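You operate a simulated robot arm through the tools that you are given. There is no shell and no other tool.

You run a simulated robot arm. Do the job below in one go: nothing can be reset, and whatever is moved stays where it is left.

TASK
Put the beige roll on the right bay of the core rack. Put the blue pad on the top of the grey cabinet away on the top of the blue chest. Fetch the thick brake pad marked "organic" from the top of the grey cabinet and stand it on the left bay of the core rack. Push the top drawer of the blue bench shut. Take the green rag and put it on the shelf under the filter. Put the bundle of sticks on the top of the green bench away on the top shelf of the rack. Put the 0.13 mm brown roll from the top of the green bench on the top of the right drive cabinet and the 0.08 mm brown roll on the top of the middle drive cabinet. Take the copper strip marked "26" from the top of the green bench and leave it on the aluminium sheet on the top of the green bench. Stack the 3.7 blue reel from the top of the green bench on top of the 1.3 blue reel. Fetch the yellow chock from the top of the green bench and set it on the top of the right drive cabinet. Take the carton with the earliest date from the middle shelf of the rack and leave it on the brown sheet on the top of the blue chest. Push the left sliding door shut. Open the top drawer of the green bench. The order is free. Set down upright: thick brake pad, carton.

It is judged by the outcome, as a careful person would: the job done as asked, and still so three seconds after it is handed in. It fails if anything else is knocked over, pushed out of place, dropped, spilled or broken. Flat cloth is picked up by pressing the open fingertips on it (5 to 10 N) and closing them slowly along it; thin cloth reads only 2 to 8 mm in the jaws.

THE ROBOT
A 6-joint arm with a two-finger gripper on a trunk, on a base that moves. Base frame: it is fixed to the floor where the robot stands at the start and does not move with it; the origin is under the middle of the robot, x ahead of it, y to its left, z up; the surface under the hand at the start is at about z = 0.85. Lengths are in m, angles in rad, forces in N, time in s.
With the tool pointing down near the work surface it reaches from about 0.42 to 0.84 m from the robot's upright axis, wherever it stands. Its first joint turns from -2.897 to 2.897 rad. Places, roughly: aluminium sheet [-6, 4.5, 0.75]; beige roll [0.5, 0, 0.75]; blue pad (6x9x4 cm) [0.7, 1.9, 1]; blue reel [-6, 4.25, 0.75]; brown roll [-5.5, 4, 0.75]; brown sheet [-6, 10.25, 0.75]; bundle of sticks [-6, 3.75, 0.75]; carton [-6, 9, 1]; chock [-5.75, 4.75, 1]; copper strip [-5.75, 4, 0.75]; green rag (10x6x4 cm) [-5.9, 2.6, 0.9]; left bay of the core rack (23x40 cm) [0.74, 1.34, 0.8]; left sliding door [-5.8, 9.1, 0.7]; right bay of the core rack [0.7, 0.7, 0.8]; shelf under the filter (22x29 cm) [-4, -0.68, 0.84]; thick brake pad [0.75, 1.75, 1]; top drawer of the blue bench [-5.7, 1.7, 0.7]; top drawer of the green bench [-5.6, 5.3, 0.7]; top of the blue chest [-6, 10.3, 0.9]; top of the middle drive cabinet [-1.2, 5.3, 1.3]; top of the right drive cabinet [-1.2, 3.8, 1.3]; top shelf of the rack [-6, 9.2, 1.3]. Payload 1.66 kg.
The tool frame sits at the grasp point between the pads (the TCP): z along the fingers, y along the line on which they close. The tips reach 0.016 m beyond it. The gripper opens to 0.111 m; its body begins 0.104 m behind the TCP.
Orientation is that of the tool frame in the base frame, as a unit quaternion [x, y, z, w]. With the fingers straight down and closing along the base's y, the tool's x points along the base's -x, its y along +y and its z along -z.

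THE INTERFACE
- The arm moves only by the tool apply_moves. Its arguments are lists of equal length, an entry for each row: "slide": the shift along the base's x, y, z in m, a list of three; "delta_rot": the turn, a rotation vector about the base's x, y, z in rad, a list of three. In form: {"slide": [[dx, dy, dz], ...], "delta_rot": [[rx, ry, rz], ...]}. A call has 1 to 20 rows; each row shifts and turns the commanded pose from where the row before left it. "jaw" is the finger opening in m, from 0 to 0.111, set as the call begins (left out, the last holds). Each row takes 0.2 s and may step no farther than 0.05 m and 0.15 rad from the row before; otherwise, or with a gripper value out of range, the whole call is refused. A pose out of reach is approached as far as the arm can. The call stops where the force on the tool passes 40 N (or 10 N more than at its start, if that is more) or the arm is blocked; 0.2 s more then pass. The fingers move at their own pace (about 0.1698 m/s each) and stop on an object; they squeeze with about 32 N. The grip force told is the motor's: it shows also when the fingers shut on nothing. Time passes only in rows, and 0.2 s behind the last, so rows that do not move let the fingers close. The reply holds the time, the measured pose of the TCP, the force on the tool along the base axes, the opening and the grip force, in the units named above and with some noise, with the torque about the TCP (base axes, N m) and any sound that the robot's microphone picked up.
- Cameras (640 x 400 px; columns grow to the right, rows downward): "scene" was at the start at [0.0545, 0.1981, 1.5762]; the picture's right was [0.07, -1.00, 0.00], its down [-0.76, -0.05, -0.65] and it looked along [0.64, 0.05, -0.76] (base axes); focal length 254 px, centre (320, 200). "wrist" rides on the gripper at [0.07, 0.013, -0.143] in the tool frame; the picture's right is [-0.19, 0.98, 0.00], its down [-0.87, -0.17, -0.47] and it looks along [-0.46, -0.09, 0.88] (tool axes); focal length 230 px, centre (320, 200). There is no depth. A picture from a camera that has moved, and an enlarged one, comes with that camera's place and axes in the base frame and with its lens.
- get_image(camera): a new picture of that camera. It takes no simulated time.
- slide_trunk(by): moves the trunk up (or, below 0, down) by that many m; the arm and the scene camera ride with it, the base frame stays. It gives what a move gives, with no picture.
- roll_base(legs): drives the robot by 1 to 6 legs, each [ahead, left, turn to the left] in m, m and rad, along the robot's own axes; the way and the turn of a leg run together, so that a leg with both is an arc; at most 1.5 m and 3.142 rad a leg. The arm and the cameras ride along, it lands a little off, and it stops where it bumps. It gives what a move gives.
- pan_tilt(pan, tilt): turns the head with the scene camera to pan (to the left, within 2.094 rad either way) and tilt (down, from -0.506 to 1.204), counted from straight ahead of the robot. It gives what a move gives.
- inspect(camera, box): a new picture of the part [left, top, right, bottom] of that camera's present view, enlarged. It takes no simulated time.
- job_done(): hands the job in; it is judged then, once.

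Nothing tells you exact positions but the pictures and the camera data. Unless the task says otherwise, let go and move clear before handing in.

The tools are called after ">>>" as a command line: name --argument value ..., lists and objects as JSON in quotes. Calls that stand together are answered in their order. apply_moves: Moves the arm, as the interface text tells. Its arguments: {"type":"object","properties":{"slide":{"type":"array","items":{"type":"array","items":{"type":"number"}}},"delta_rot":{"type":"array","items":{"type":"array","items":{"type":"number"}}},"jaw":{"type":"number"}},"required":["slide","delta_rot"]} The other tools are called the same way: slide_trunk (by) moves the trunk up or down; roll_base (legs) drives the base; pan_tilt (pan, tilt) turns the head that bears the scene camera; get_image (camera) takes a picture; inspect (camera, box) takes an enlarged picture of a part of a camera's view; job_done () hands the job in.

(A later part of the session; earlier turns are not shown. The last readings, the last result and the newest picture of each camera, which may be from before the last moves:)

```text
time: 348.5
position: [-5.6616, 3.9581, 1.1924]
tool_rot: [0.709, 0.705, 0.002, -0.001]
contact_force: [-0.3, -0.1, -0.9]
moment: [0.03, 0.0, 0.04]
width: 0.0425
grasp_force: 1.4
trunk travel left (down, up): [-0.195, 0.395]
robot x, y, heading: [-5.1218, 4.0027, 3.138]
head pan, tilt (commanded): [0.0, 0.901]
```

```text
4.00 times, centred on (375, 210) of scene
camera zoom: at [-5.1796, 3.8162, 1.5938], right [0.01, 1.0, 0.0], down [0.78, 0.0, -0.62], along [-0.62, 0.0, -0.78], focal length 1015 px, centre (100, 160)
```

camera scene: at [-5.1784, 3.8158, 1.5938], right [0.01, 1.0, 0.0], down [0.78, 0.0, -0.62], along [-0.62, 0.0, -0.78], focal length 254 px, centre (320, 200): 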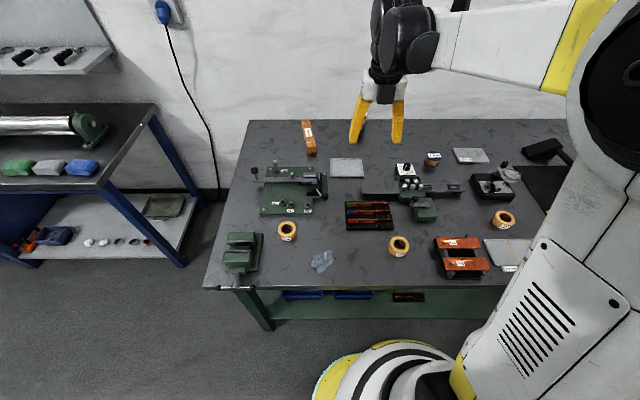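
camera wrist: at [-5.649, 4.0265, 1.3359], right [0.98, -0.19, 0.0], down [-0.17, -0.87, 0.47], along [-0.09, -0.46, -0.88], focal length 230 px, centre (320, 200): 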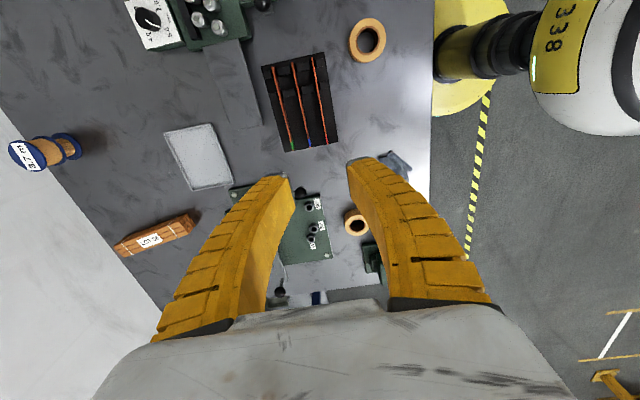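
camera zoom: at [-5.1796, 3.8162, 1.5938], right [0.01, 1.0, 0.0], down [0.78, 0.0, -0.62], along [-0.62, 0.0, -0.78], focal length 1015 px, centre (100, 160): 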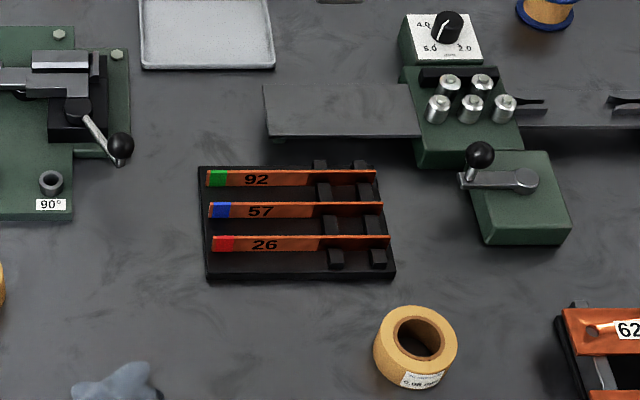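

>>> apply_moves --slide '[[0.006, 0.006, -0.04], [0, 0, -0.045], [0, 0, -0.045], [0, 0, -0.045], [0, 0, -0.03], [0, 0, 0]]' --delta_rot '[[0, 0, 0], [0, 0, 0], [0, 0, 0], [0, 0, 0], [0, 0, 0], [0, 0, 0]]' --jaw 0.03

>>> get_image --camera "wrist"

>>> inspect --camera "scene" --box '[310, 140, 440, 260]'

```text
time: 349.9
position: [-5.6565, 3.9661, 0.9889]
tool_rot: [0.708, 0.706, 0.002, -0.002]
contact_force: [0.8, 0.1, 0.0]
moment: [-0.01, 0.0, 0.01]
width: 0.0327
grasp_force: 2.2
trunk travel left (down, up): [-0.195, 0.395]
robot x, y, heading: [-5.1165, 4.0049, 3.133]
head pan, tilt (commanded): [0.0, 0.901]
```

```text
taken
camera wrist: at [-5.6436, 4.0338, 1.1321], right [0.98, -0.19, 0.0], down [-0.17, -0.87, 0.47], along [-0.09, -0.46, -0.88], focal length 230 px, centre (320, 200)
```

wrist: 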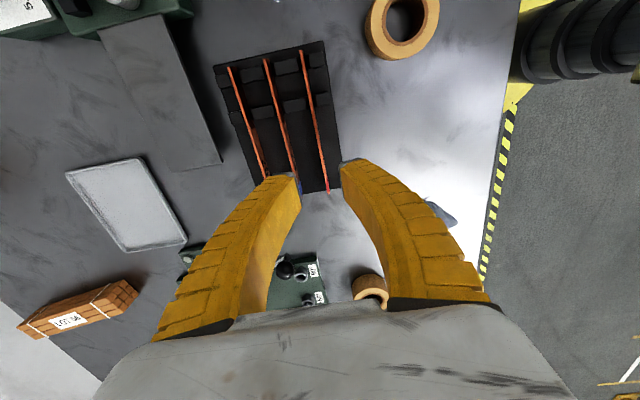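

```text
3.33 times, centred on (375, 200) of scene
camera zoom: at [-5.1795, 3.8163, 1.5938], right [0.01, 1.0, 0.0], down [0.78, 0.0, -0.62], along [-0.62, 0.0, -0.78], focal length 846 px, centre (137, 200)
```

zoom: 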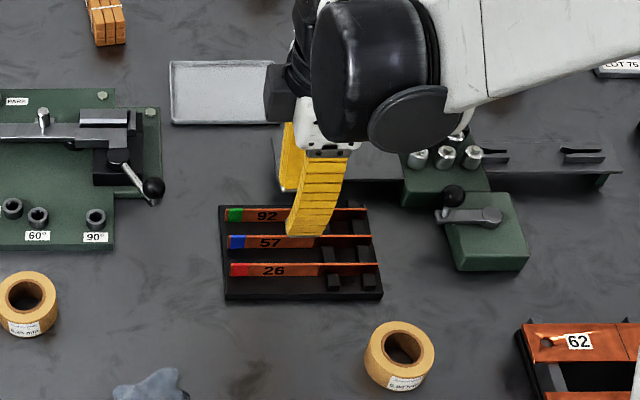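

The strip runs right between the fingertips (x≈-5.656, top z≈0.88). Narrowing the opening and lowering to just above it for a last check.

>>> apply_moves --slide '[[0.001, 0, -0.03], [0, 0, -0.03], [0, 0, -0.015], [0, 0, 0]]' --delta_rot '[[0, 0, 0], [0, 0, 0], [0, 0, 0], [0, 0, 0]]' --jaw 0.024

>>> inspect --camera "wrist" --box '[240, 80, 420, 240]'

>>> inspect --camera "scene" --box '[330, 160, 420, 240]'

```text
time: 350.9
position: [-5.6551, 3.9654, 0.9139]
tool_rot: [0.707, 0.707, 0.001, -0.002]
contact_force: [0.8, 0.0, -0.2]
moment: [-0.03, 0.04, -0.01]
width: 0.027
grasp_force: 1.9
trunk travel left (down, up): [-0.195, 0.395]
robot x, y, heading: [-5.1179, 4.0008, 3.133]
head pan, tilt (commanded): [0.0, 0.901]
```

```text
2.50 times, centred on (330, 160) of wrist
camera zoom: at [-5.6419, 4.033, 1.0568], right [0.98, -0.19, 0.0], down [-0.17, -0.87, 0.47], along [-0.09, -0.46, -0.88], focal length 575 px, centre (295, 300)
```

zoom: 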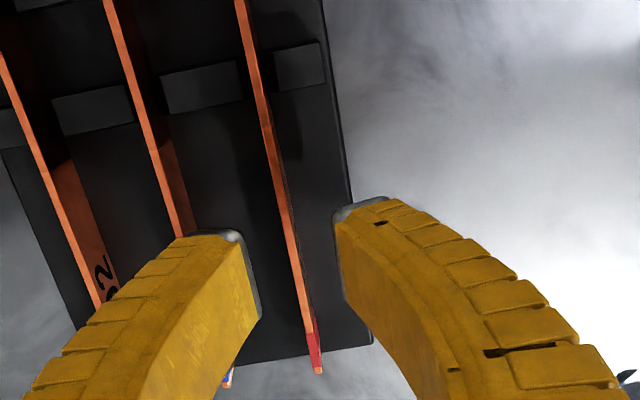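

```text
5.00 times, centred on (375, 200) of scene
camera zoom: at [-5.1796, 3.8162, 1.5938], right [0.01, 1.0, 0.0], down [0.78, 0.0, -0.62], along [-0.62, 0.0, -0.78], focal length 1269 px, centre (45, 200)
```

zoom: 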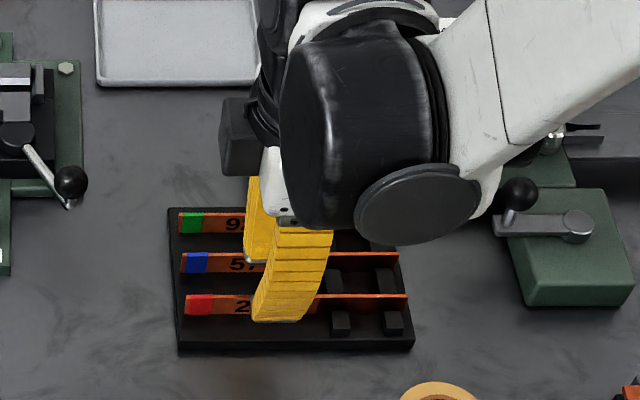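

Strip is centred between the tips, and strip 57 is clear of the left finger. Lowering and closing.

>>> apply_moves --slide '[[0, 0, -0.015], [0, 0, -0.014], [0, 0, 0]]' --delta_rot '[[0, 0, 0], [0, 0, 0], [0, 0, 0]]'

>>> inspect --camera "wrist" --box '[240, 80, 420, 240]'

```text
time: 351.7
position: [-5.6563, 3.966, 0.885]
tool_rot: [0.707, 0.707, 0.002, -0.002]
contact_force: [0.1, -0.2, -0.6]
moment: [-0.02, 0.0, 0.03]
width: 0.027
grasp_force: 2.0
trunk travel left (down, up): [-0.195, 0.395]
robot x, y, heading: [-5.1193, 4.0022, 3.137]
head pan, tilt (commanded): [0.0, 0.901]
```

```text
2.50 times, centred on (330, 160) of wrist
camera zoom: at [-5.6423, 4.0334, 1.0275], right [0.98, -0.19, 0.0], down [-0.17, -0.87, 0.47], along [-0.09, -0.46, -0.88], focal length 575 px, centre (295, 300)
```

zoom: 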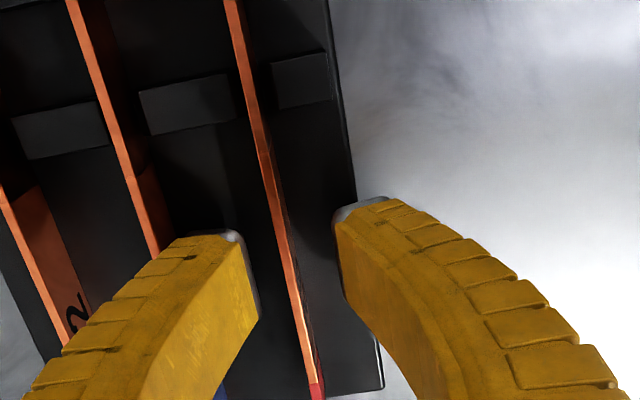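

>>> apply_moves --slide '[[0, 0, 0], [0, 0, 0], [0, 0, 0]]' --delta_rot '[[0, 0, 0], [0, 0, 0], [0, 0, 0]]' --jaw 0.0

>>> inspect --camera "wrist" --box '[240, 80, 420, 240]'

```text
time: 352.5
position: [-5.6556, 3.9664, 0.886]
tool_rot: [0.708, 0.706, 0.002, -0.002]
contact_force: [-1.6, -0.6, 3.6]
moment: [0.09, 0.01, 0.07]
width: 0.0058
grasp_force: 30.2
trunk travel left (down, up): [-0.195, 0.395]
robot x, y, heading: [-5.1211, 4.0045, 3.132]
head pan, tilt (commanded): [0.0, 0.901]
```

```text
2.50 times, centred on (330, 160) of wrist
camera zoom: at [-5.6422, 4.0334, 1.0278], right [0.98, -0.19, 0.0], down [-0.17, -0.87, 0.47], along [-0.09, -0.46, -0.88], focal length 575 px, centre (295, 300)
```

zoom: 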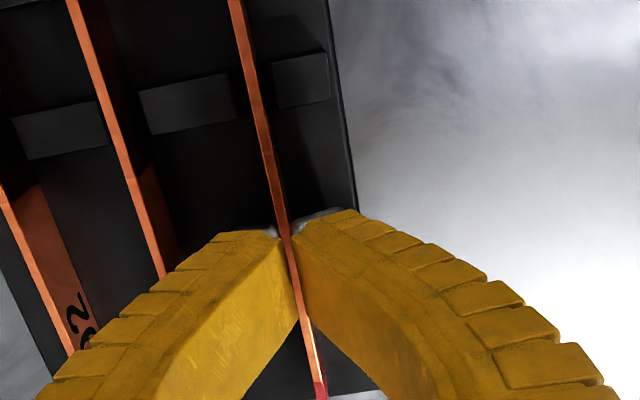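

Gripped (5.8 mm). Lifting it straight up out of the slots.

>>> apply_moves --slide '[[0, 0, 0.01], [0, 0, 0.015], [0, 0, 0.02], [0, 0, 0.03], [0, 0, 0.04], [0, 0, 0.04], [0, 0, 0.04], [0, 0, 0]]' --delta_rot '[[0, 0, 0], [0, 0, 0], [0, 0, 0], [0, 0, 0], [0, 0, 0], [0, 0, 0], [0, 0, 0], [0, 0, 0]]'

>>> get_image --camera "wrist"

>>> inspect --camera "scene" --box '[310, 100, 450, 250]'

```text
time: 354.3
position: [-5.653, 3.9657, 1.0796]
tool_rot: [0.707, 0.707, 0.002, -0.002]
contact_force: [0.7, 0.0, -1.0]
moment: [-0.01, 0.01, -0.02]
width: 0.006
grasp_force: 30.0
trunk travel left (down, up): [-0.195, 0.395]
robot x, y, heading: [-5.1188, 4.005, 3.134]
head pan, tilt (commanded): [0.0, 0.901]
```

```text
taken
camera wrist: at [-5.6404, 4.0327, 1.2208], right [0.98, -0.19, 0.0], down [-0.17, -0.87, 0.47], along [-0.09, -0.46, -0.88], focal length 230 px, centre (320, 200)
```

wrist: 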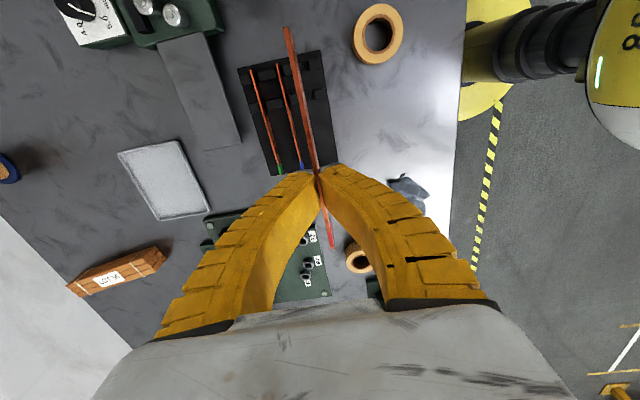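

```text
2.67 times, centred on (380, 175) of scene
camera zoom: at [-5.1799, 3.8162, 1.5937], right [0.01, 1.0, 0.0], down [0.78, 0.0, -0.62], along [-0.62, 0.0, -0.78], focal length 677 px, centre (160, 267)
```

zoom: 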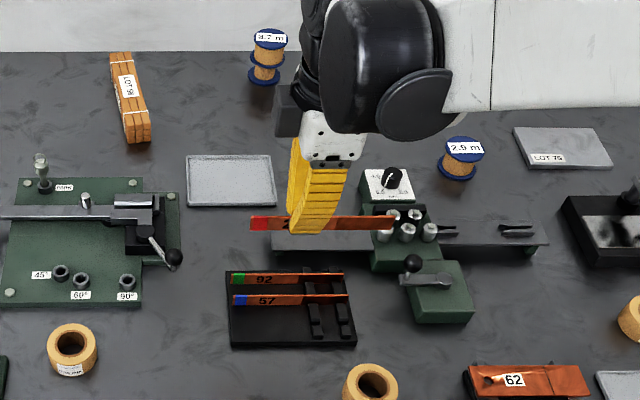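

The strip is out cleanly. Driving right toward the aluminium sheet at about (-6.0, 4.476).

>>> roll_base --legs '[[0.075, -0.44, 0.005]]'

>>> apply_moves --slide '[[-0.04, 0.005, 0], [-0.04, 0.01, 0], [-0.04, 0.01, 0], [-0.04, 0.005, 0], [-0.04, 0, 0], [0, 0, 0]]' --delta_rot '[[0, 0, 0], [0, 0, 0], [0, 0, 0], [0, 0, 0], [0, 0, 0], [0, 0, 0]]'

>>> get_image --camera "wrist"

>>> inspect --camera "scene" --box '[280, 60, 460, 200]'

```text
time: 357.0
position: [-5.7275, 4.414, 1.0777]
tool_rot: [0.706, 0.708, 0.001, -0.001]
contact_force: [-0.3, 0.1, -0.5]
moment: [-0.04, -0.01, 0.0]
width: 0.0059
grasp_force: 30.2
trunk travel left (down, up): [-0.195, 0.395]
robot x, y, heading: [-5.196, 4.4559, 3.135]
head pan, tilt (commanded): [0.0, 0.901]
```

```text
time: 358.4
position: [-5.9288, 4.4416, 1.0778]
tool_rot: [0.706, 0.709, 0.002, -0.001]
contact_force: [0.3, 0.3, -1.0]
moment: [-0.02, 0.02, 0.0]
width: 0.0058
grasp_force: 29.8
trunk travel left (down, up): [-0.195, 0.395]
robot x, y, heading: [-5.1925, 4.4552, 3.137]
head pan, tilt (commanded): [0.0, 0.901]
```

```text
taken
camera wrist: at [-5.9158, 4.5094, 1.2199], right [0.98, -0.19, 0.0], down [-0.16, -0.87, 0.47], along [-0.09, -0.46, -0.88], focal length 230 px, centre (320, 200)
```

wrist: 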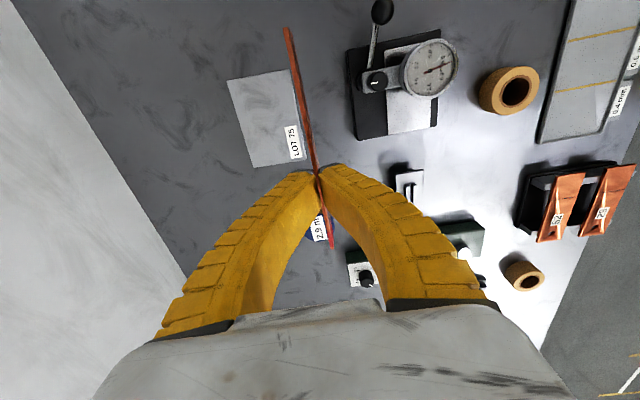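

```text
2.86 times, centred on (370, 130) of scene
camera zoom: at [-5.2525, 4.2667, 1.5938], right [0.0, 1.0, 0.0], down [0.78, 0.0, -0.62], along [-0.62, 0.0, -0.78], focal length 725 px, centre (177, 400)
```

zoom: 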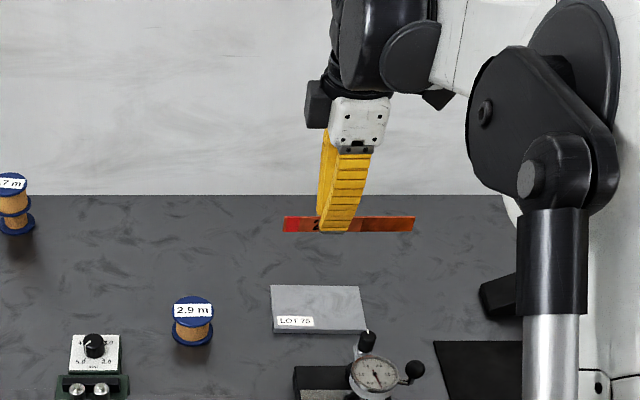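

The sheet is centred at about (-6.004, 4.467). Moving over it and lowering the strip on edge until it touches.

>>> apply_moves --slide '[[-0.04, 0.003, -0.02], [-0.035, 0.003, -0.03], [0, 0, -0.04], [0, 0, -0.04], [0, 0, -0.03], [0, 0, 0]]' --delta_rot '[[0, 0, 0], [0, 0, 0], [0, 0, 0], [0, 0, 0], [0, 0, 0], [0, 0, 0]]'

>>> get_image --camera "wrist"

>>> inspect --camera "scene" --box '[330, 80, 450, 190]'

```text
time: 359.8
position: [-5.9998, 4.4499, 0.9182]
tool_rot: [0.705, 0.709, 0.002, -0.002]
contact_force: [-0.7, -0.6, -0.3]
moment: [-0.02, 0.02, 0.01]
width: 0.0062
grasp_force: 30.1
trunk travel left (down, up): [-0.195, 0.395]
robot x, y, heading: [-5.1944, 4.4504, 3.141]
head pan, tilt (commanded): [0.0, 0.901]
```

```text
taken
camera wrist: at [-5.9876, 4.5182, 1.06], right [0.98, -0.19, 0.0], down [-0.16, -0.87, 0.47], along [-0.09, -0.46, -0.88], focal length 230 px, centre (320, 200)
```

wrist: 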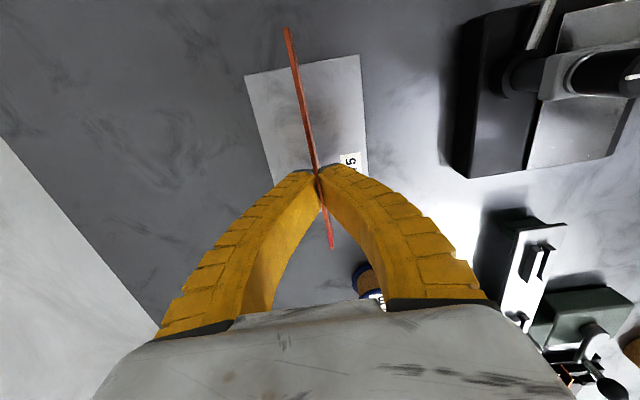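

```text
3.64 times, centred on (390, 135) of scene
camera zoom: at [-5.2527, 4.2667, 1.5938], right [0.0, 1.0, 0.0], down [0.78, 0.0, -0.62], along [-0.62, 0.0, -0.78], focal length 923 px, centre (66, 436)
```

zoom: 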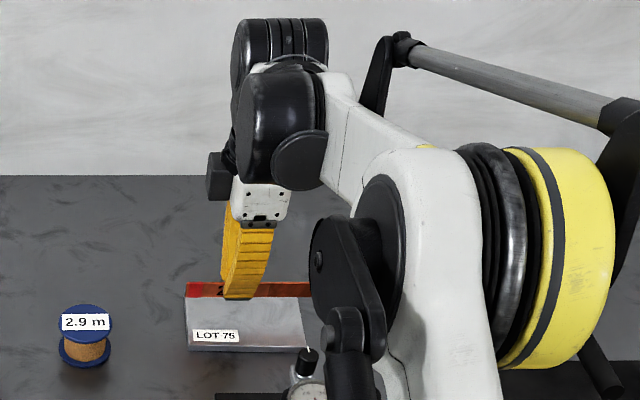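

>>> apply_moves --slide '[[0, 0, -0.012], [0, 0, -0.01], [0, 0, 0]]' --delta_rot '[[0, 0, 0], [0, 0, 0], [0, 0, 0]]'

>>> apply_moves --slide '[[0, 0, -0.003], [0, 0, -0.003], [0, 0, 0]]' --delta_rot '[[0, 0, 0], [0, 0, 0], [0, 0, 0]]'

```text
time: 360.6
position: [-6.0025, 4.4495, 0.8949]
tool_rot: [0.706, 0.708, 0.002, -0.002]
contact_force: [0.4, 0.3, -0.9]
moment: [-0.04, -0.01, 0.0]
width: 0.006
grasp_force: 30.4
trunk travel left (down, up): [-0.195, 0.395]
robot x, y, heading: [-5.1956, 4.4542, 3.135]
head pan, tilt (commanded): [0.0, 0.901]
```

```text
time: 361.4
position: [-6.0019, 4.451, 0.8885]
tool_rot: [0.706, 0.708, 0.001, -0.001]
contact_force: [0.3, -0.6, -1.1]
moment: [-0.06, 0.0, -0.01]
width: 0.0058
grasp_force: 29.5
trunk travel left (down, up): [-0.195, 0.395]
robot x, y, heading: [-5.1954, 4.455, 3.14]
head pan, tilt (commanded): [0.0, 0.901]
```

>>> apply_moves --slide '[[0, 0, -0.002], [0, 0, -0.002], [0, 0, 0]]' --delta_rot '[[0, 0, 0], [0, 0, 0], [0, 0, 0]]'

>>> apply_moves --slide '[[0, 0, -0.002], [0, 0, -0.002], [0, 0, 0]]' --delta_rot '[[0, 0, 0], [0, 0, 0], [0, 0, 0]]'

>>> inspect --camera "scene" --box '[330, 100, 420, 180]'

```text
time: 362.2
position: [-6.002, 4.4487, 0.8856]
tool_rot: [0.706, 0.708, 0.003, -0.002]
contact_force: [-0.6, 0.0, -1.5]
moment: [-0.02, -0.01, 0.0]
width: 0.0059
grasp_force: 30.1
trunk travel left (down, up): [-0.195, 0.395]
robot x, y, heading: [-5.1953, 4.4538, 3.145]
head pan, tilt (commanded): [0.0, 0.901]
```

```text
time: 363.0
position: [-6.0006, 4.4489, 0.8815]
tool_rot: [0.706, 0.709, 0.001, -0.003]
contact_force: [-2.2, -0.2, 6.9]
moment: [0.12, 0.03, -0.04]
width: 0.0058
grasp_force: 30.7
trunk travel left (down, up): [-0.195, 0.395]
robot x, y, heading: [-5.1942, 4.4539, 3.139]
head pan, tilt (commanded): [0.0, 0.901]
```

```text
5.00 times, centred on (375, 140) of scene
camera zoom: at [-5.252, 4.2666, 1.5939], right [0.0, 1.0, 0.0], down [0.78, 0.0, -0.62], along [-0.62, 0.0, -0.78], focal length 1269 px, centre (45, 500)
```

zoom: 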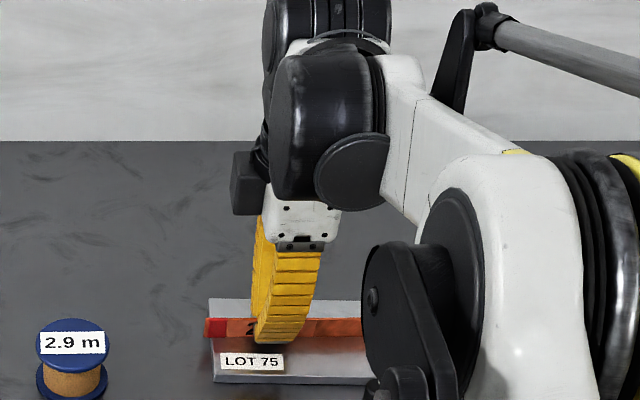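

The strip's edge rests on the sheet. Opening in small steps to let it lean and lie down gently.

>>> apply_moves --slide '[[0, 0, 0], [0, 0, 0]]' --delta_rot '[[0, 0, 0], [0, 0, 0]]' --jaw 0.012

>>> get_image --camera "wrist"

>>> apply_moves --slide '[[0, 0, 0], [0, 0, 0]]' --delta_rot '[[0, 0, 0], [0, 0, 0]]' --jaw 0.022

>>> get_image --camera "wrist"

```text
time: 363.6
position: [-6.0008, 4.4495, 0.8813]
tool_rot: [0.706, 0.708, 0.002, -0.002]
contact_force: [0.6, -0.7, 0.4]
moment: [0.0, 0.01, 0.01]
width: 0.0152
grasp_force: 2.4
trunk travel left (down, up): [-0.195, 0.395]
robot x, y, heading: [-5.1913, 4.4529, 3.137]
head pan, tilt (commanded): [0.0, 0.901]
```

```text
taken
camera wrist: at [-5.989, 4.5168, 1.0237], right [0.98, -0.19, 0.0], down [-0.16, -0.87, 0.47], along [-0.09, -0.46, -0.88], focal length 230 px, centre (320, 200)
```

wrist: 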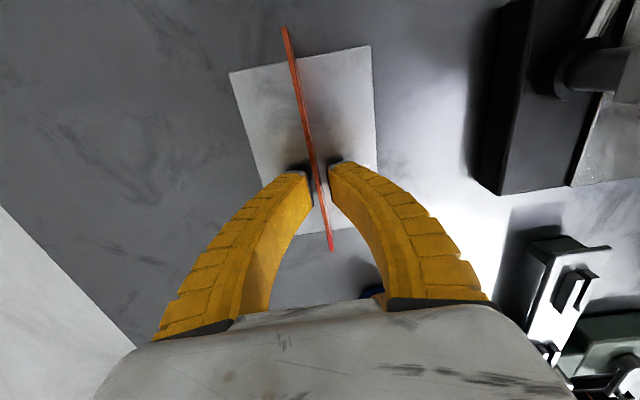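

```text
time: 364.2
position: [-6.0022, 4.4487, 0.8809]
tool_rot: [0.706, 0.708, 0.001, -0.003]
contact_force: [-0.9, 0.2, -0.4]
moment: [0.01, 0.0, 0.03]
width: 0.0249
grasp_force: 2.4
trunk travel left (down, up): [-0.195, 0.395]
robot x, y, heading: [-5.1931, 4.4523, 3.14]
head pan, tilt (commanded): [0.0, 0.901]
```

```text
taken
camera wrist: at [-5.989, 4.5168, 1.0238], right [0.98, -0.19, 0.0], down [-0.16, -0.87, 0.47], along [-0.09, -0.46, -0.88], focal length 230 px, centre (320, 200)
```

wrist: 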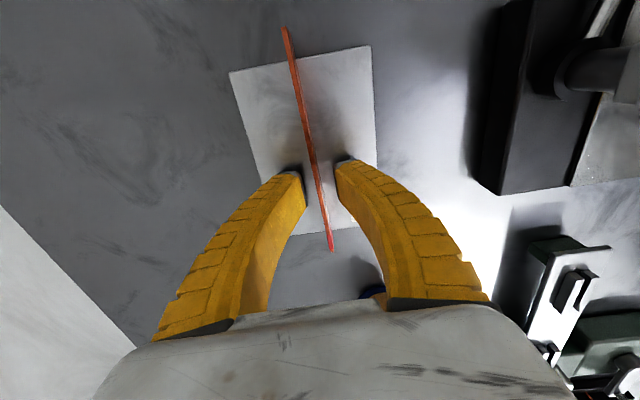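

The strip stands on edge by itself; I'd rather have it lying flat. I'll nudge its upper edge gently so it lays over on the sheet.

>>> apply_moves --slide '[[0.004, 0, 0.003], [0.004, 0, 0], [0.003, 0, 0], [0.003, 0, 0], [0.002, 0, 0], [0.002, 0, 0], [0, 0, 0]]' --delta_rot '[[0, 0, 0], [0, 0, 0], [0, 0, 0], [0, 0, 0], [0, 0, 0], [0, 0, 0], [0, 0, 0]]'

>>> get_image --camera "wrist"

>>> inspect --camera "scene" --box '[330, 100, 420, 180]'

```text
time: 365.8
position: [-5.9843, 4.4506, 0.8846]
tool_rot: [0.706, 0.708, 0.002, -0.002]
contact_force: [0.0, -0.1, -0.5]
moment: [-0.03, -0.02, -0.04]
width: 0.025
grasp_force: 2.1
trunk travel left (down, up): [-0.195, 0.395]
robot x, y, heading: [-5.1917, 4.4551, 3.143]
head pan, tilt (commanded): [0.0, 0.901]
```

```text
taken
camera wrist: at [-5.9713, 4.5176, 1.0273], right [0.98, -0.19, 0.0], down [-0.16, -0.87, 0.47], along [-0.09, -0.46, -0.88], focal length 230 px, centre (320, 200)
```

wrist: 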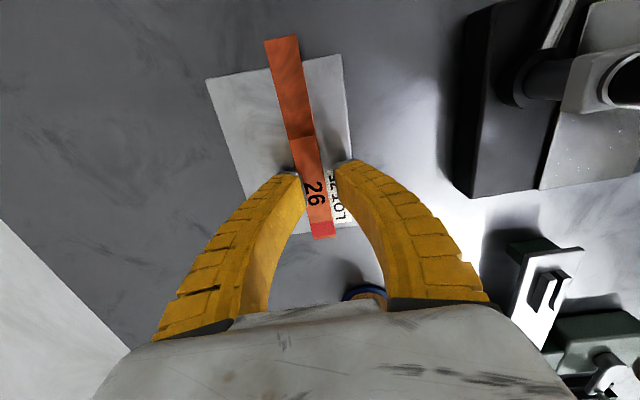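

```text
5.00 times, centred on (375, 140) of scene
camera zoom: at [-5.2527, 4.2667, 1.5938], right [0.0, 1.0, 0.0], down [0.78, 0.0, -0.62], along [-0.62, 0.0, -0.78], focal length 1269 px, centre (45, 500)
```

zoom: 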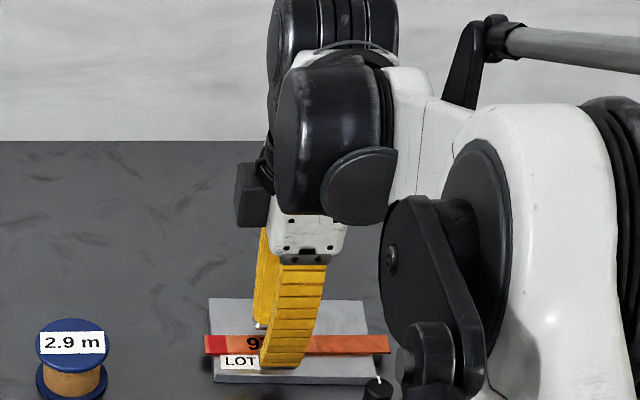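

The strip "26" lies flat on the aluminium sheet. Retreating upward.

>>> apply_moves --slide '[[0, 0, 0.02], [0, 0, 0.04], [0, 0, 0.045], [0, 0, 0.045], [0, 0, 0.045], [0, 0, 0.045], [0.03, 0, 0.02], [0, 0, 0]]' --delta_rot '[[0, 0, 0], [0, 0, 0], [0, 0, 0], [0, 0, 0], [0, 0, 0], [0, 0, 0], [0, 0, 0], [0, 0, 0]]'

>>> get_image --camera "wrist"

>>> get_image --camera "scene"

```text
time: 367.6
position: [-5.9556, 4.4492, 1.1446]
tool_rot: [0.706, 0.708, 0.002, -0.002]
contact_force: [0.2, -0.5, 0.0]
moment: [0.02, -0.01, 0.01]
width: 0.025
grasp_force: 1.3
trunk travel left (down, up): [-0.195, 0.395]
robot x, y, heading: [-5.1956, 4.4541, 3.144]
head pan, tilt (commanded): [0.0, 0.901]
```

```text
taken
camera wrist: at [-5.9428, 4.5179, 1.2887], right [0.98, -0.19, 0.0], down [-0.16, -0.87, 0.47], along [-0.09, -0.46, -0.88], focal length 230 px, centre (320, 200)
```

wrist: 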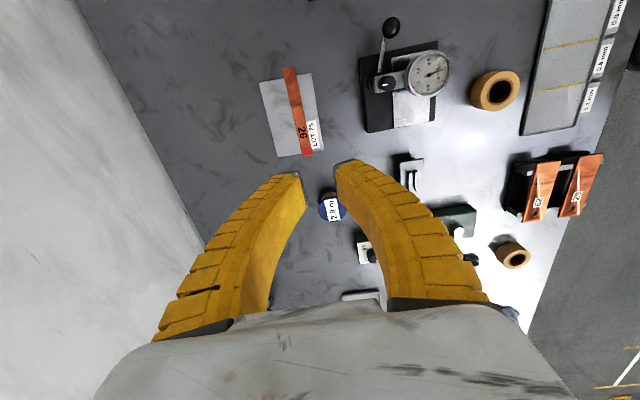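

```text
taken
camera scene: at [-5.2532, 4.2667, 1.5937], right [0.0, 1.0, 0.0], down [0.78, 0.0, -0.62], along [-0.62, 0.0, -0.78], focal length 254 px, centre (320, 200)
```

scene: 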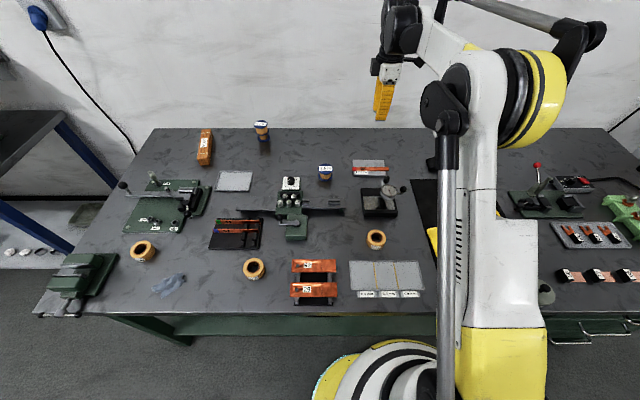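

Next the bundle of sticks ("LOT 56"), lying with its axis ~15° off x, centre near (-6.124, 3.774). I'll re-orient the gripper (camera forward, yawed 15°) and drive left.

>>> apply_moves --slide '[[0.03, 0, 0.02], [0.03, 0, 0.02], [0.03, 0, 0.02], [0.03, 0, 0], [0.03, 0, 0], [0.03, 0, 0], [0, 0, 0], [0, 0, 0], [0, 0, 0], [0, 0, 0], [0, 0, 0], [0, 0, 0], [0, 0, 0], [0, 0, 0]]' --delta_rot '[[0, 0, 0.141], [0, 0, 0.141], [0, 0, 0.141], [0, 0, 0.141], [0, 0, 0.141], [0, 0, 0.141], [0, 0, 0.141], [0, 0, 0.141], [0, 0, 0.141], [0, 0, 0.141], [0, 0, 0.141], [0, 0, 0.141], [0, 0, 0.141], [0, 0, 0]]' --jaw 0.08

>>> roll_base --legs '[[0.02, 0.45, 0]]'

>>> get_image --camera "scene"

```text
time: 370.6
position: [-5.7746, 4.4482, 1.2069]
tool_rot: [0.06, 0.998, 0.001, -0.004]
contact_force: [-0.4, -0.2, 0.4]
moment: [-0.01, 0.01, 0.03]
width: 0.0815
grasp_force: 1.3
out of reach, approached as far as the arm can: row 11, 12, 13
trunk travel left (down, up): [-0.195, 0.395]
robot x, y, heading: [-5.1972, 4.4546, 3.142]
head pan, tilt (commanded): [0.0, 0.901]
```

```text
time: 373.4
position: [-5.7942, 3.9877, 1.2051]
tool_rot: [0.057, 0.998, 0.002, -0.003]
contact_force: [0.4, -0.5, 0.6]
moment: [0.01, 0.01, 0.01]
width: 0.0812
grasp_force: 0.5
trunk travel left (down, up): [-0.195, 0.395]
robot x, y, heading: [-5.2127, 3.9976, -3.132]
head pan, tilt (commanded): [0.0, 0.901]
```

```text
taken
camera scene: at [-5.2707, 3.8104, 1.5937], right [0.0, 1.0, 0.0], down [0.78, 0.0, -0.62], along [-0.62, 0.0, -0.78], focal length 254 px, centre (320, 200)
```

scene: 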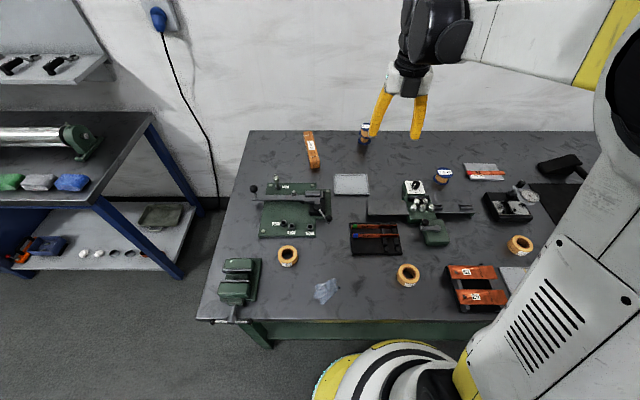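

The wrist yaw limit relative to the arm stops me 20° short, so I'll stand slightly to the right so the arm points along the bundle's axis, then yaw and pitch.

>>> roll_base --legs '[[0.012, -0.112, 0]]'

>>> apply_moves --slide '[[-0.015, -0.035, -0.01], [-0.015, -0.035, -0.01], [-0.015, -0.035, -0.01], [-0.02, -0.035, -0.02], [-0.02, -0.035, -0.02], [-0.02, -0.035, -0.02], [0, 0, 0]]' --delta_rot '[[0, 0, 0.06], [0, 0, 0.06], [0, 0, 0.06], [0, 0, 0.06], [0, 0, 0.06], [0, 0, 0.06], [0, 0, 0]]'

>>> get_image --camera "wrist"

```text
time: 374.6
position: [-5.8053, 4.1037, 1.2055]
tool_rot: [0.057, 0.998, 0.001, -0.003]
contact_force: [-0.4, 0.2, 0.8]
moment: [-0.09, 0.0, 0.04]
width: 0.0811
grasp_force: 1.2
trunk travel left (down, up): [-0.195, 0.395]
robot x, y, heading: [-5.2263, 4.1131, -3.141]
head pan, tilt (commanded): [0.0, 0.901]
```

```text
time: 376.2
position: [-5.9036, 3.8662, 1.1176]
tool_rot: [-0.116, 0.993, 0.004, -0.004]
contact_force: [-0.7, -0.3, -0.3]
moment: [0.0, 0.02, -0.01]
width: 0.0814
grasp_force: 0.9
out of reach, approached as far as the arm can: row 4, 5, 6
trunk travel left (down, up): [-0.195, 0.395]
robot x, y, heading: [-5.2247, 4.1081, -3.139]
head pan, tilt (commanded): [0.0, 0.901]
```

```text
taken
camera wrist: at [-5.9736, 3.861, 1.2602], right [-0.04, 1.0, 0.01], down [0.89, 0.03, 0.46], along [0.46, 0.02, -0.89], focal length 230 px, centre (320, 200)
```

wrist: 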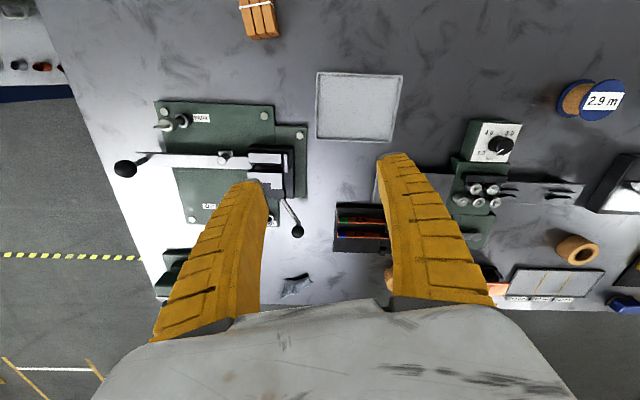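

>>> apply_moves --slide '[[-0.025, -0.0165, -0.02], [-0.03, -0.0165, -0.02], [-0.03, -0.0165, -0.02], [-0.03, -0.0165, -0.02], [0, 0, -0.01], [0, 0, 0]]' --delta_rot '[[-0.0322, 0.1362, 0], [-0.0322, 0.1362, 0], [-0.0322, 0.1362, 0], [-0.0322, 0.1362, 0], [0, 0, 0], [0, 0, 0]]'

>>> get_image --camera "wrist"

>>> inspect --camera "scene" --box '[220, 80, 420, 230]'

```text
time: 377.6
position: [-6.0168, 3.8018, 1.0275]
tool_rot: [-0.117, 0.953, -0.029, -0.278]
contact_force: [-0.9, -0.6, 0.3]
moment: [0.0, 0.01, 0.01]
width: 0.0813
grasp_force: 0.9
trunk travel left (down, up): [-0.195, 0.395]
robot x, y, heading: [-5.2269, 4.1126, -3.14]
head pan, tilt (commanded): [0.0, 0.901]
```

```text
taken
camera wrist: at [-6.0025, 3.8169, 1.1844], right [-0.08, 0.99, -0.09], down [0.99, 0.07, -0.07], along [-0.06, -0.1, -0.99], focal length 230 px, centre (320, 200)
```

wrist: 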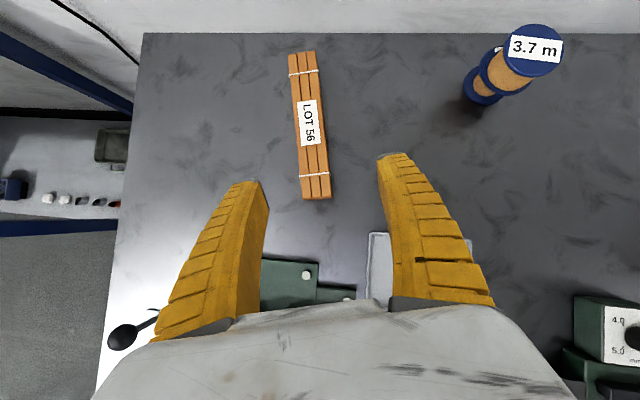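

```text
2.67 times, centred on (320, 155) of scene
camera zoom: at [-5.2837, 3.9225, 1.5938], right [0.0, 1.0, 0.0], down [0.78, 0.0, -0.62], along [-0.62, 0.0, -0.78], focal length 677 px, centre (320, 320)
```

zoom: 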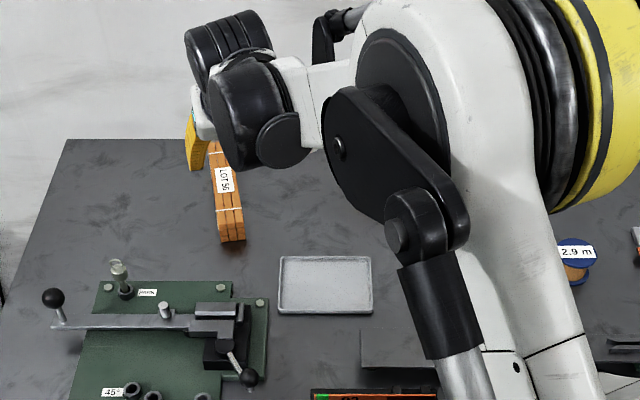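

The bundle's centre is near (-6.122, 3.764). Approaching along the tool axis to grip it slightly on the near side of centre.

>>> apply_moves --slide '[[-0.01, -0.01, -0.028], [-0.01, -0.01, -0.028], [-0.0157, -0.0036, -0.0253], [-0.0157, -0.0036, -0.0253], [0, 0, 0]]' --delta_rot '[[0, 0, 0], [0, 0, 0], [0, 0, 0], [0, 0, 0], [0, 0, 0]]'

>>> get_image --camera "wrist"

```text
time: 378.8
position: [-6.0699, 3.7741, 0.9185]
tool_rot: [-0.117, 0.953, -0.028, -0.277]
contact_force: [-0.3, 0.2, -0.6]
moment: [-0.02, -0.05, 0.01]
width: 0.081
grasp_force: 1.2
trunk travel left (down, up): [-0.195, 0.395]
robot x, y, heading: [-5.2239, 4.1099, -3.143]
head pan, tilt (commanded): [0.0, 0.901]
```

```text
taken
camera wrist: at [-6.0557, 3.7892, 1.0762], right [-0.08, 0.99, -0.09], down [0.99, 0.07, -0.07], along [-0.06, -0.1, -0.99], focal length 230 px, centre (320, 200)
```

wrist: 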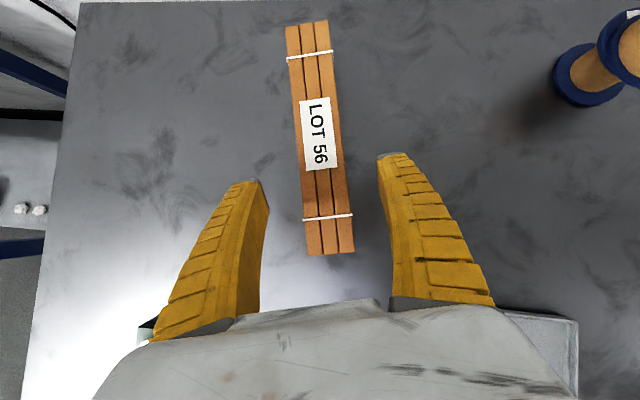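

>>> apply_moves --slide '[[-0.0157, -0.0036, -0.0253], [-0.0146, -0.0034, -0.0235], [0, 0, 0]]' --delta_rot '[[0, 0, 0], [0, 0, 0], [0, 0, 0]]'

>>> get_image --camera "wrist"

```text
time: 379.6
position: [-6.0993, 3.7675, 0.8679]
tool_rot: [-0.116, 0.953, -0.028, -0.278]
contact_force: [0.0, -0.1, -0.2]
moment: [-0.01, -0.03, 0.02]
width: 0.0817
grasp_force: 1.1
trunk travel left (down, up): [-0.195, 0.395]
robot x, y, heading: [-5.2274, 4.1102, -3.14]
head pan, tilt (commanded): [0.0, 0.901]
```

```text
taken
camera wrist: at [-6.0848, 3.7822, 1.0261], right [-0.08, 0.99, -0.09], down [1.0, 0.07, -0.07], along [-0.06, -0.1, -0.99], focal length 230 px, centre (320, 200)
```

wrist: 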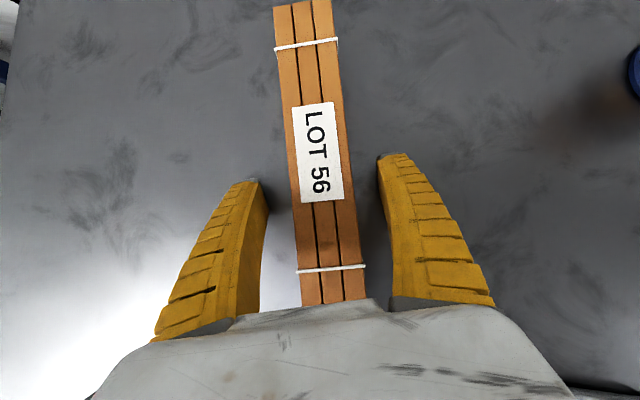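

>>> apply_moves --slide '[[-0.014, -0.003, 0], [0, 0, 0]]' --delta_rot '[[0, 0, 0], [0, 0, 0]]'

>>> apply_moves --slide '[[0, 0, 0], [0, 0, 0], [0, 0, 0]]' --delta_rot '[[0, 0, 0], [0, 0, 0], [0, 0, 0]]' --jaw 0.02

>>> get_image --camera "wrist"

```text
time: 380.2
position: [-6.1053, 3.7687, 0.8745]
tool_rot: [-0.117, 0.953, -0.03, -0.278]
contact_force: [0.1, 0.9, 0.9]
moment: [0.02, -0.02, 0.02]
width: 0.0815
grasp_force: 1.0
out of reach, approached as far as the arm can: row 1
trunk travel left (down, up): [-0.195, 0.395]
robot x, y, heading: [-5.2279, 4.1088, -3.142]
head pan, tilt (commanded): [0.0, 0.901]
```

```text
time: 381.0
position: [-6.104, 3.7689, 0.8755]
tool_rot: [-0.118, 0.953, -0.03, -0.279]
contact_force: [-1.5, -0.1, 7.0]
moment: [-0.23, -0.05, -0.31]
width: 0.0344
grasp_force: 31.5
trunk travel left (down, up): [-0.195, 0.395]
robot x, y, heading: [-5.2254, 4.1119, -3.139]
head pan, tilt (commanded): [0.0, 0.901]
```

```text
taken
camera wrist: at [-6.0896, 3.7832, 1.0333], right [-0.08, 0.99, -0.09], down [0.99, 0.07, -0.07], along [-0.06, -0.1, -0.99], focal length 230 px, centre (320, 200)
```

wrist: 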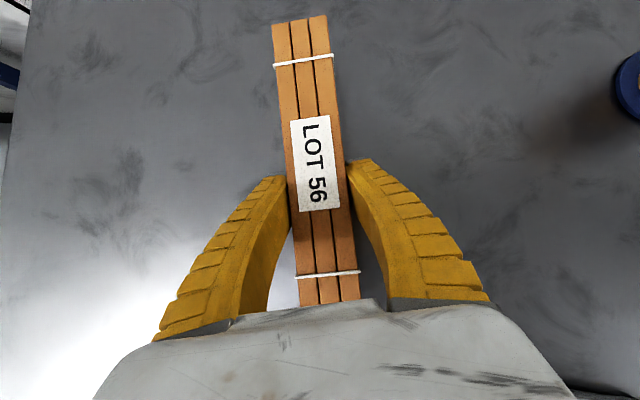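

Gripped at 34 mm. Lifting.

>>> apply_moves --slide '[[0, 0, 0.015], [0.01, 0.002, 0.03], [0.01, 0.002, 0.04], [0.01, 0.002, 0.04], [0.01, 0.002, 0.04], [0, 0, 0.04], [0, 0, 0]]' --delta_rot '[[0, 0, 0], [0, 0, 0], [0, 0, 0], [0, 0, 0], [0, 0, 0], [0, 0, 0], [0, 0, 0]]'

>>> get_image --camera "wrist"

>>> get_image --camera "scene"

```text
time: 382.6
position: [-6.0615, 3.7753, 1.0766]
tool_rot: [-0.117, 0.953, -0.029, -0.278]
contact_force: [-0.7, -0.1, -2.5]
moment: [-0.03, -0.08, 0.0]
width: 0.0336
grasp_force: 32.2
trunk travel left (down, up): [-0.195, 0.395]
robot x, y, heading: [-5.2288, 4.1101, -3.137]
head pan, tilt (commanded): [0.0, 0.901]
```

```text
taken
camera wrist: at [-6.0475, 3.7896, 1.234], right [-0.08, 0.99, -0.09], down [1.0, 0.07, -0.07], along [-0.06, -0.1, -0.99], focal length 230 px, centre (320, 200)
```

wrist: 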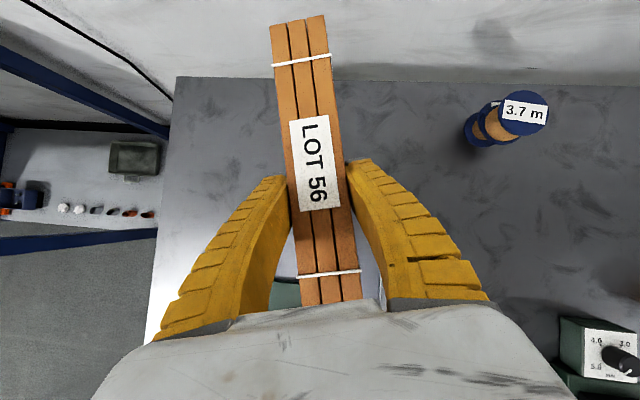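

```text
taken
camera scene: at [-5.2843, 3.9223, 1.5937], right [0.0, 1.0, 0.0], down [0.78, 0.0, -0.62], along [-0.62, 0.0, -0.78], focal length 254 px, centre (320, 200)
```

scene: 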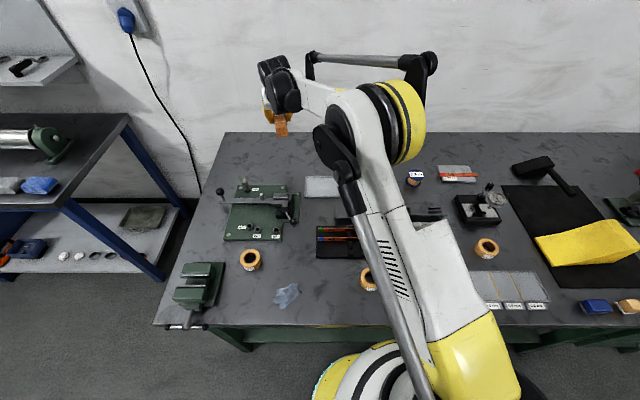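

The bundle is held level. Retracting the arm, then backing away from the bench and driving to the rack.

>>> apply_moves --slide '[[0.035, 0.015, 0.025], [0.035, 0.015, 0.025], [0.035, 0.015, 0.025], [0.035, 0.015, 0.025], [0.035, 0.015, 0.025], [0.035, 0.015, 0.02], [0.03, 0.015, 0], [0.03, 0.015, 0], [0, 0, 0]]' --delta_rot '[[0, 0, 0], [0, 0, 0], [0, 0, 0], [0, 0, 0], [0, 0, 0], [0, 0, 0], [0, 0, 0], [0, 0, 0], [0, 0, 0]]'

>>> roll_base --legs '[[-0.75, 0, 0], [0, -1.4, 0], [0, -1.4, 0]]'

```text
time: 384.6
position: [-5.7946, 3.8944, 1.2235]
tool_rot: [-0.118, 0.953, -0.029, -0.278]
contact_force: [0.6, -0.6, -3.3]
moment: [0.0, -0.07, 0.01]
width: 0.0333
grasp_force: 32.0
trunk travel left (down, up): [-0.195, 0.395]
robot x, y, heading: [-5.2266, 4.1092, -3.141]
head pan, tilt (commanded): [0.0, 0.901]
```

```text
time: 401.6
position: [-5.0674, 6.6296, 1.2245]
tool_rot: [-0.136, 0.951, -0.034, -0.277]
contact_force: [-0.1, -0.2, -2.2]
moment: [0.03, -0.09, -0.02]
width: 0.0332
grasp_force: 32.2
trunk travel left (down, up): [-0.195, 0.395]
robot x, y, heading: [-4.5108, 6.8692, -3.101]
head pan, tilt (commanded): [0.0, 0.901]
```

Raising the trunk 30 cm so the bundle clears the top shelf, then continuing to the rack.

>>> slide_trunk --by 0.3

>>> roll_base --legs '[[0, -1.25, -0.04], [0.6, -0.25, 0]]'

>>> pan_tilt --pan -0.5 --tilt 0.6

>>> get_image --camera "scene"

```text
time: 404.6
position: [-5.0696, 6.63, 1.5251]
tool_rot: [-0.137, 0.95, -0.035, -0.277]
contact_force: [0.5, -0.2, -2.7]
moment: [0.03, -0.05, 0.04]
width: 0.0328
grasp_force: 32.0
trunk travel left (down, up): [-0.495, 0.095]
robot x, y, heading: [-4.5133, 6.8685, -3.095]
head pan, tilt (commanded): [0.0, 0.901]
```

```text
time: 413.9
position: [-5.6947, 8.1221, 1.5246]
tool_rot: [-0.11, 0.954, -0.027, -0.278]
contact_force: [-0.4, -0.1, -3.4]
moment: [0.02, -0.06, -0.02]
width: 0.033
grasp_force: 31.7
trunk travel left (down, up): [-0.495, 0.095]
robot x, y, heading: [-5.1243, 8.3267, 3.126]
head pan, tilt (commanded): [0.0, 0.901]
```

```text
time: 414.9
position: [-5.6953, 8.1211, 1.5241]
tool_rot: [-0.11, 0.954, -0.027, -0.278]
contact_force: [-0.9, 0.2, -3.0]
moment: [-0.01, -0.04, 0.0]
width: 0.0329
grasp_force: 31.9
trunk travel left (down, up): [-0.495, 0.095]
robot x, y, heading: [-5.1262, 8.3277, 3.126]
head pan, tilt (commanded): [-0.499, 0.6]
```

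```text
taken
camera scene: at [-5.1863, 8.1837, 1.9185], right [0.49, 0.87, 0.0], down [0.49, -0.28, -0.82], along [-0.72, 0.4, -0.57], focal length 254 px, centre (320, 200)
```

scene: 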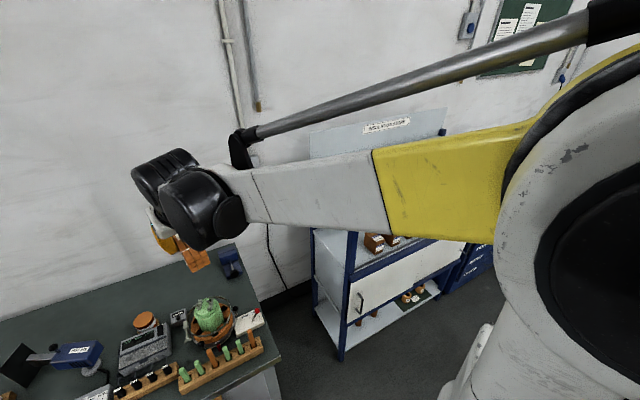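

>>> roll_base --legs '[[0, -0.85, 0.015]]'

>>> pan_tilt --pan 0.1 --tilt 0.7

>>> get_image --camera "scene"

>>> get_image --camera "wrist"

```text
time: 419.4
position: [-5.6902, 8.9538, 1.5232]
tool_rot: [-0.12, 0.953, -0.03, -0.278]
contact_force: [-0.1, 0.0, -3.3]
moment: [0.01, -0.05, 0.03]
width: 0.0332
grasp_force: 32.2
trunk travel left (down, up): [-0.495, 0.095]
robot x, y, heading: [-5.124, 9.177, -3.132]
head pan, tilt (commanded): [-0.499, 0.6]
```

```text
time: 420.4
position: [-5.6899, 8.9537, 1.5236]
tool_rot: [-0.121, 0.952, -0.03, -0.278]
contact_force: [-0.9, -0.2, -3.1]
moment: [0.02, -0.07, 0.0]
width: 0.033
grasp_force: 31.7
trunk travel left (down, up): [-0.495, 0.095]
robot x, y, heading: [-5.1239, 9.1717, -3.136]
head pan, tilt (commanded): [0.099, 0.7]
```

```text
taken
camera scene: at [-5.1896, 8.9771, 1.9099], right [-0.11, 0.99, 0.0], down [0.64, 0.07, -0.76], along [-0.76, -0.08, -0.64], focal length 254 px, centre (320, 200)
```

scene: 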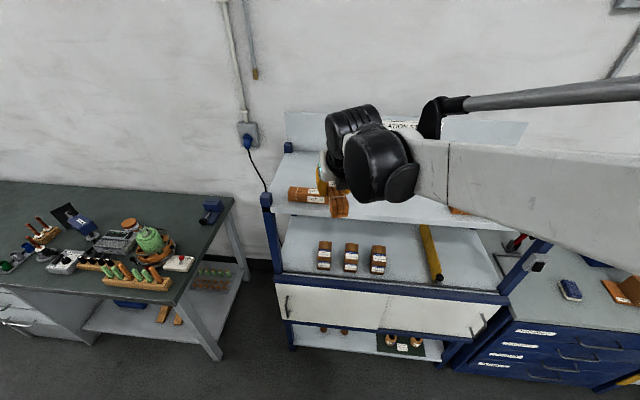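

```text
taken
camera wrist: at [-5.6764, 8.9685, 1.6822], right [-0.09, 0.99, -0.09], down [0.99, 0.08, -0.07], along [-0.06, -0.1, -0.99], focal length 230 px, centre (320, 200)
```

wrist: 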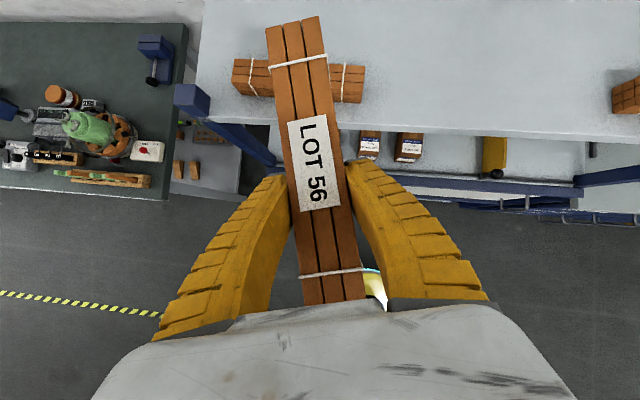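

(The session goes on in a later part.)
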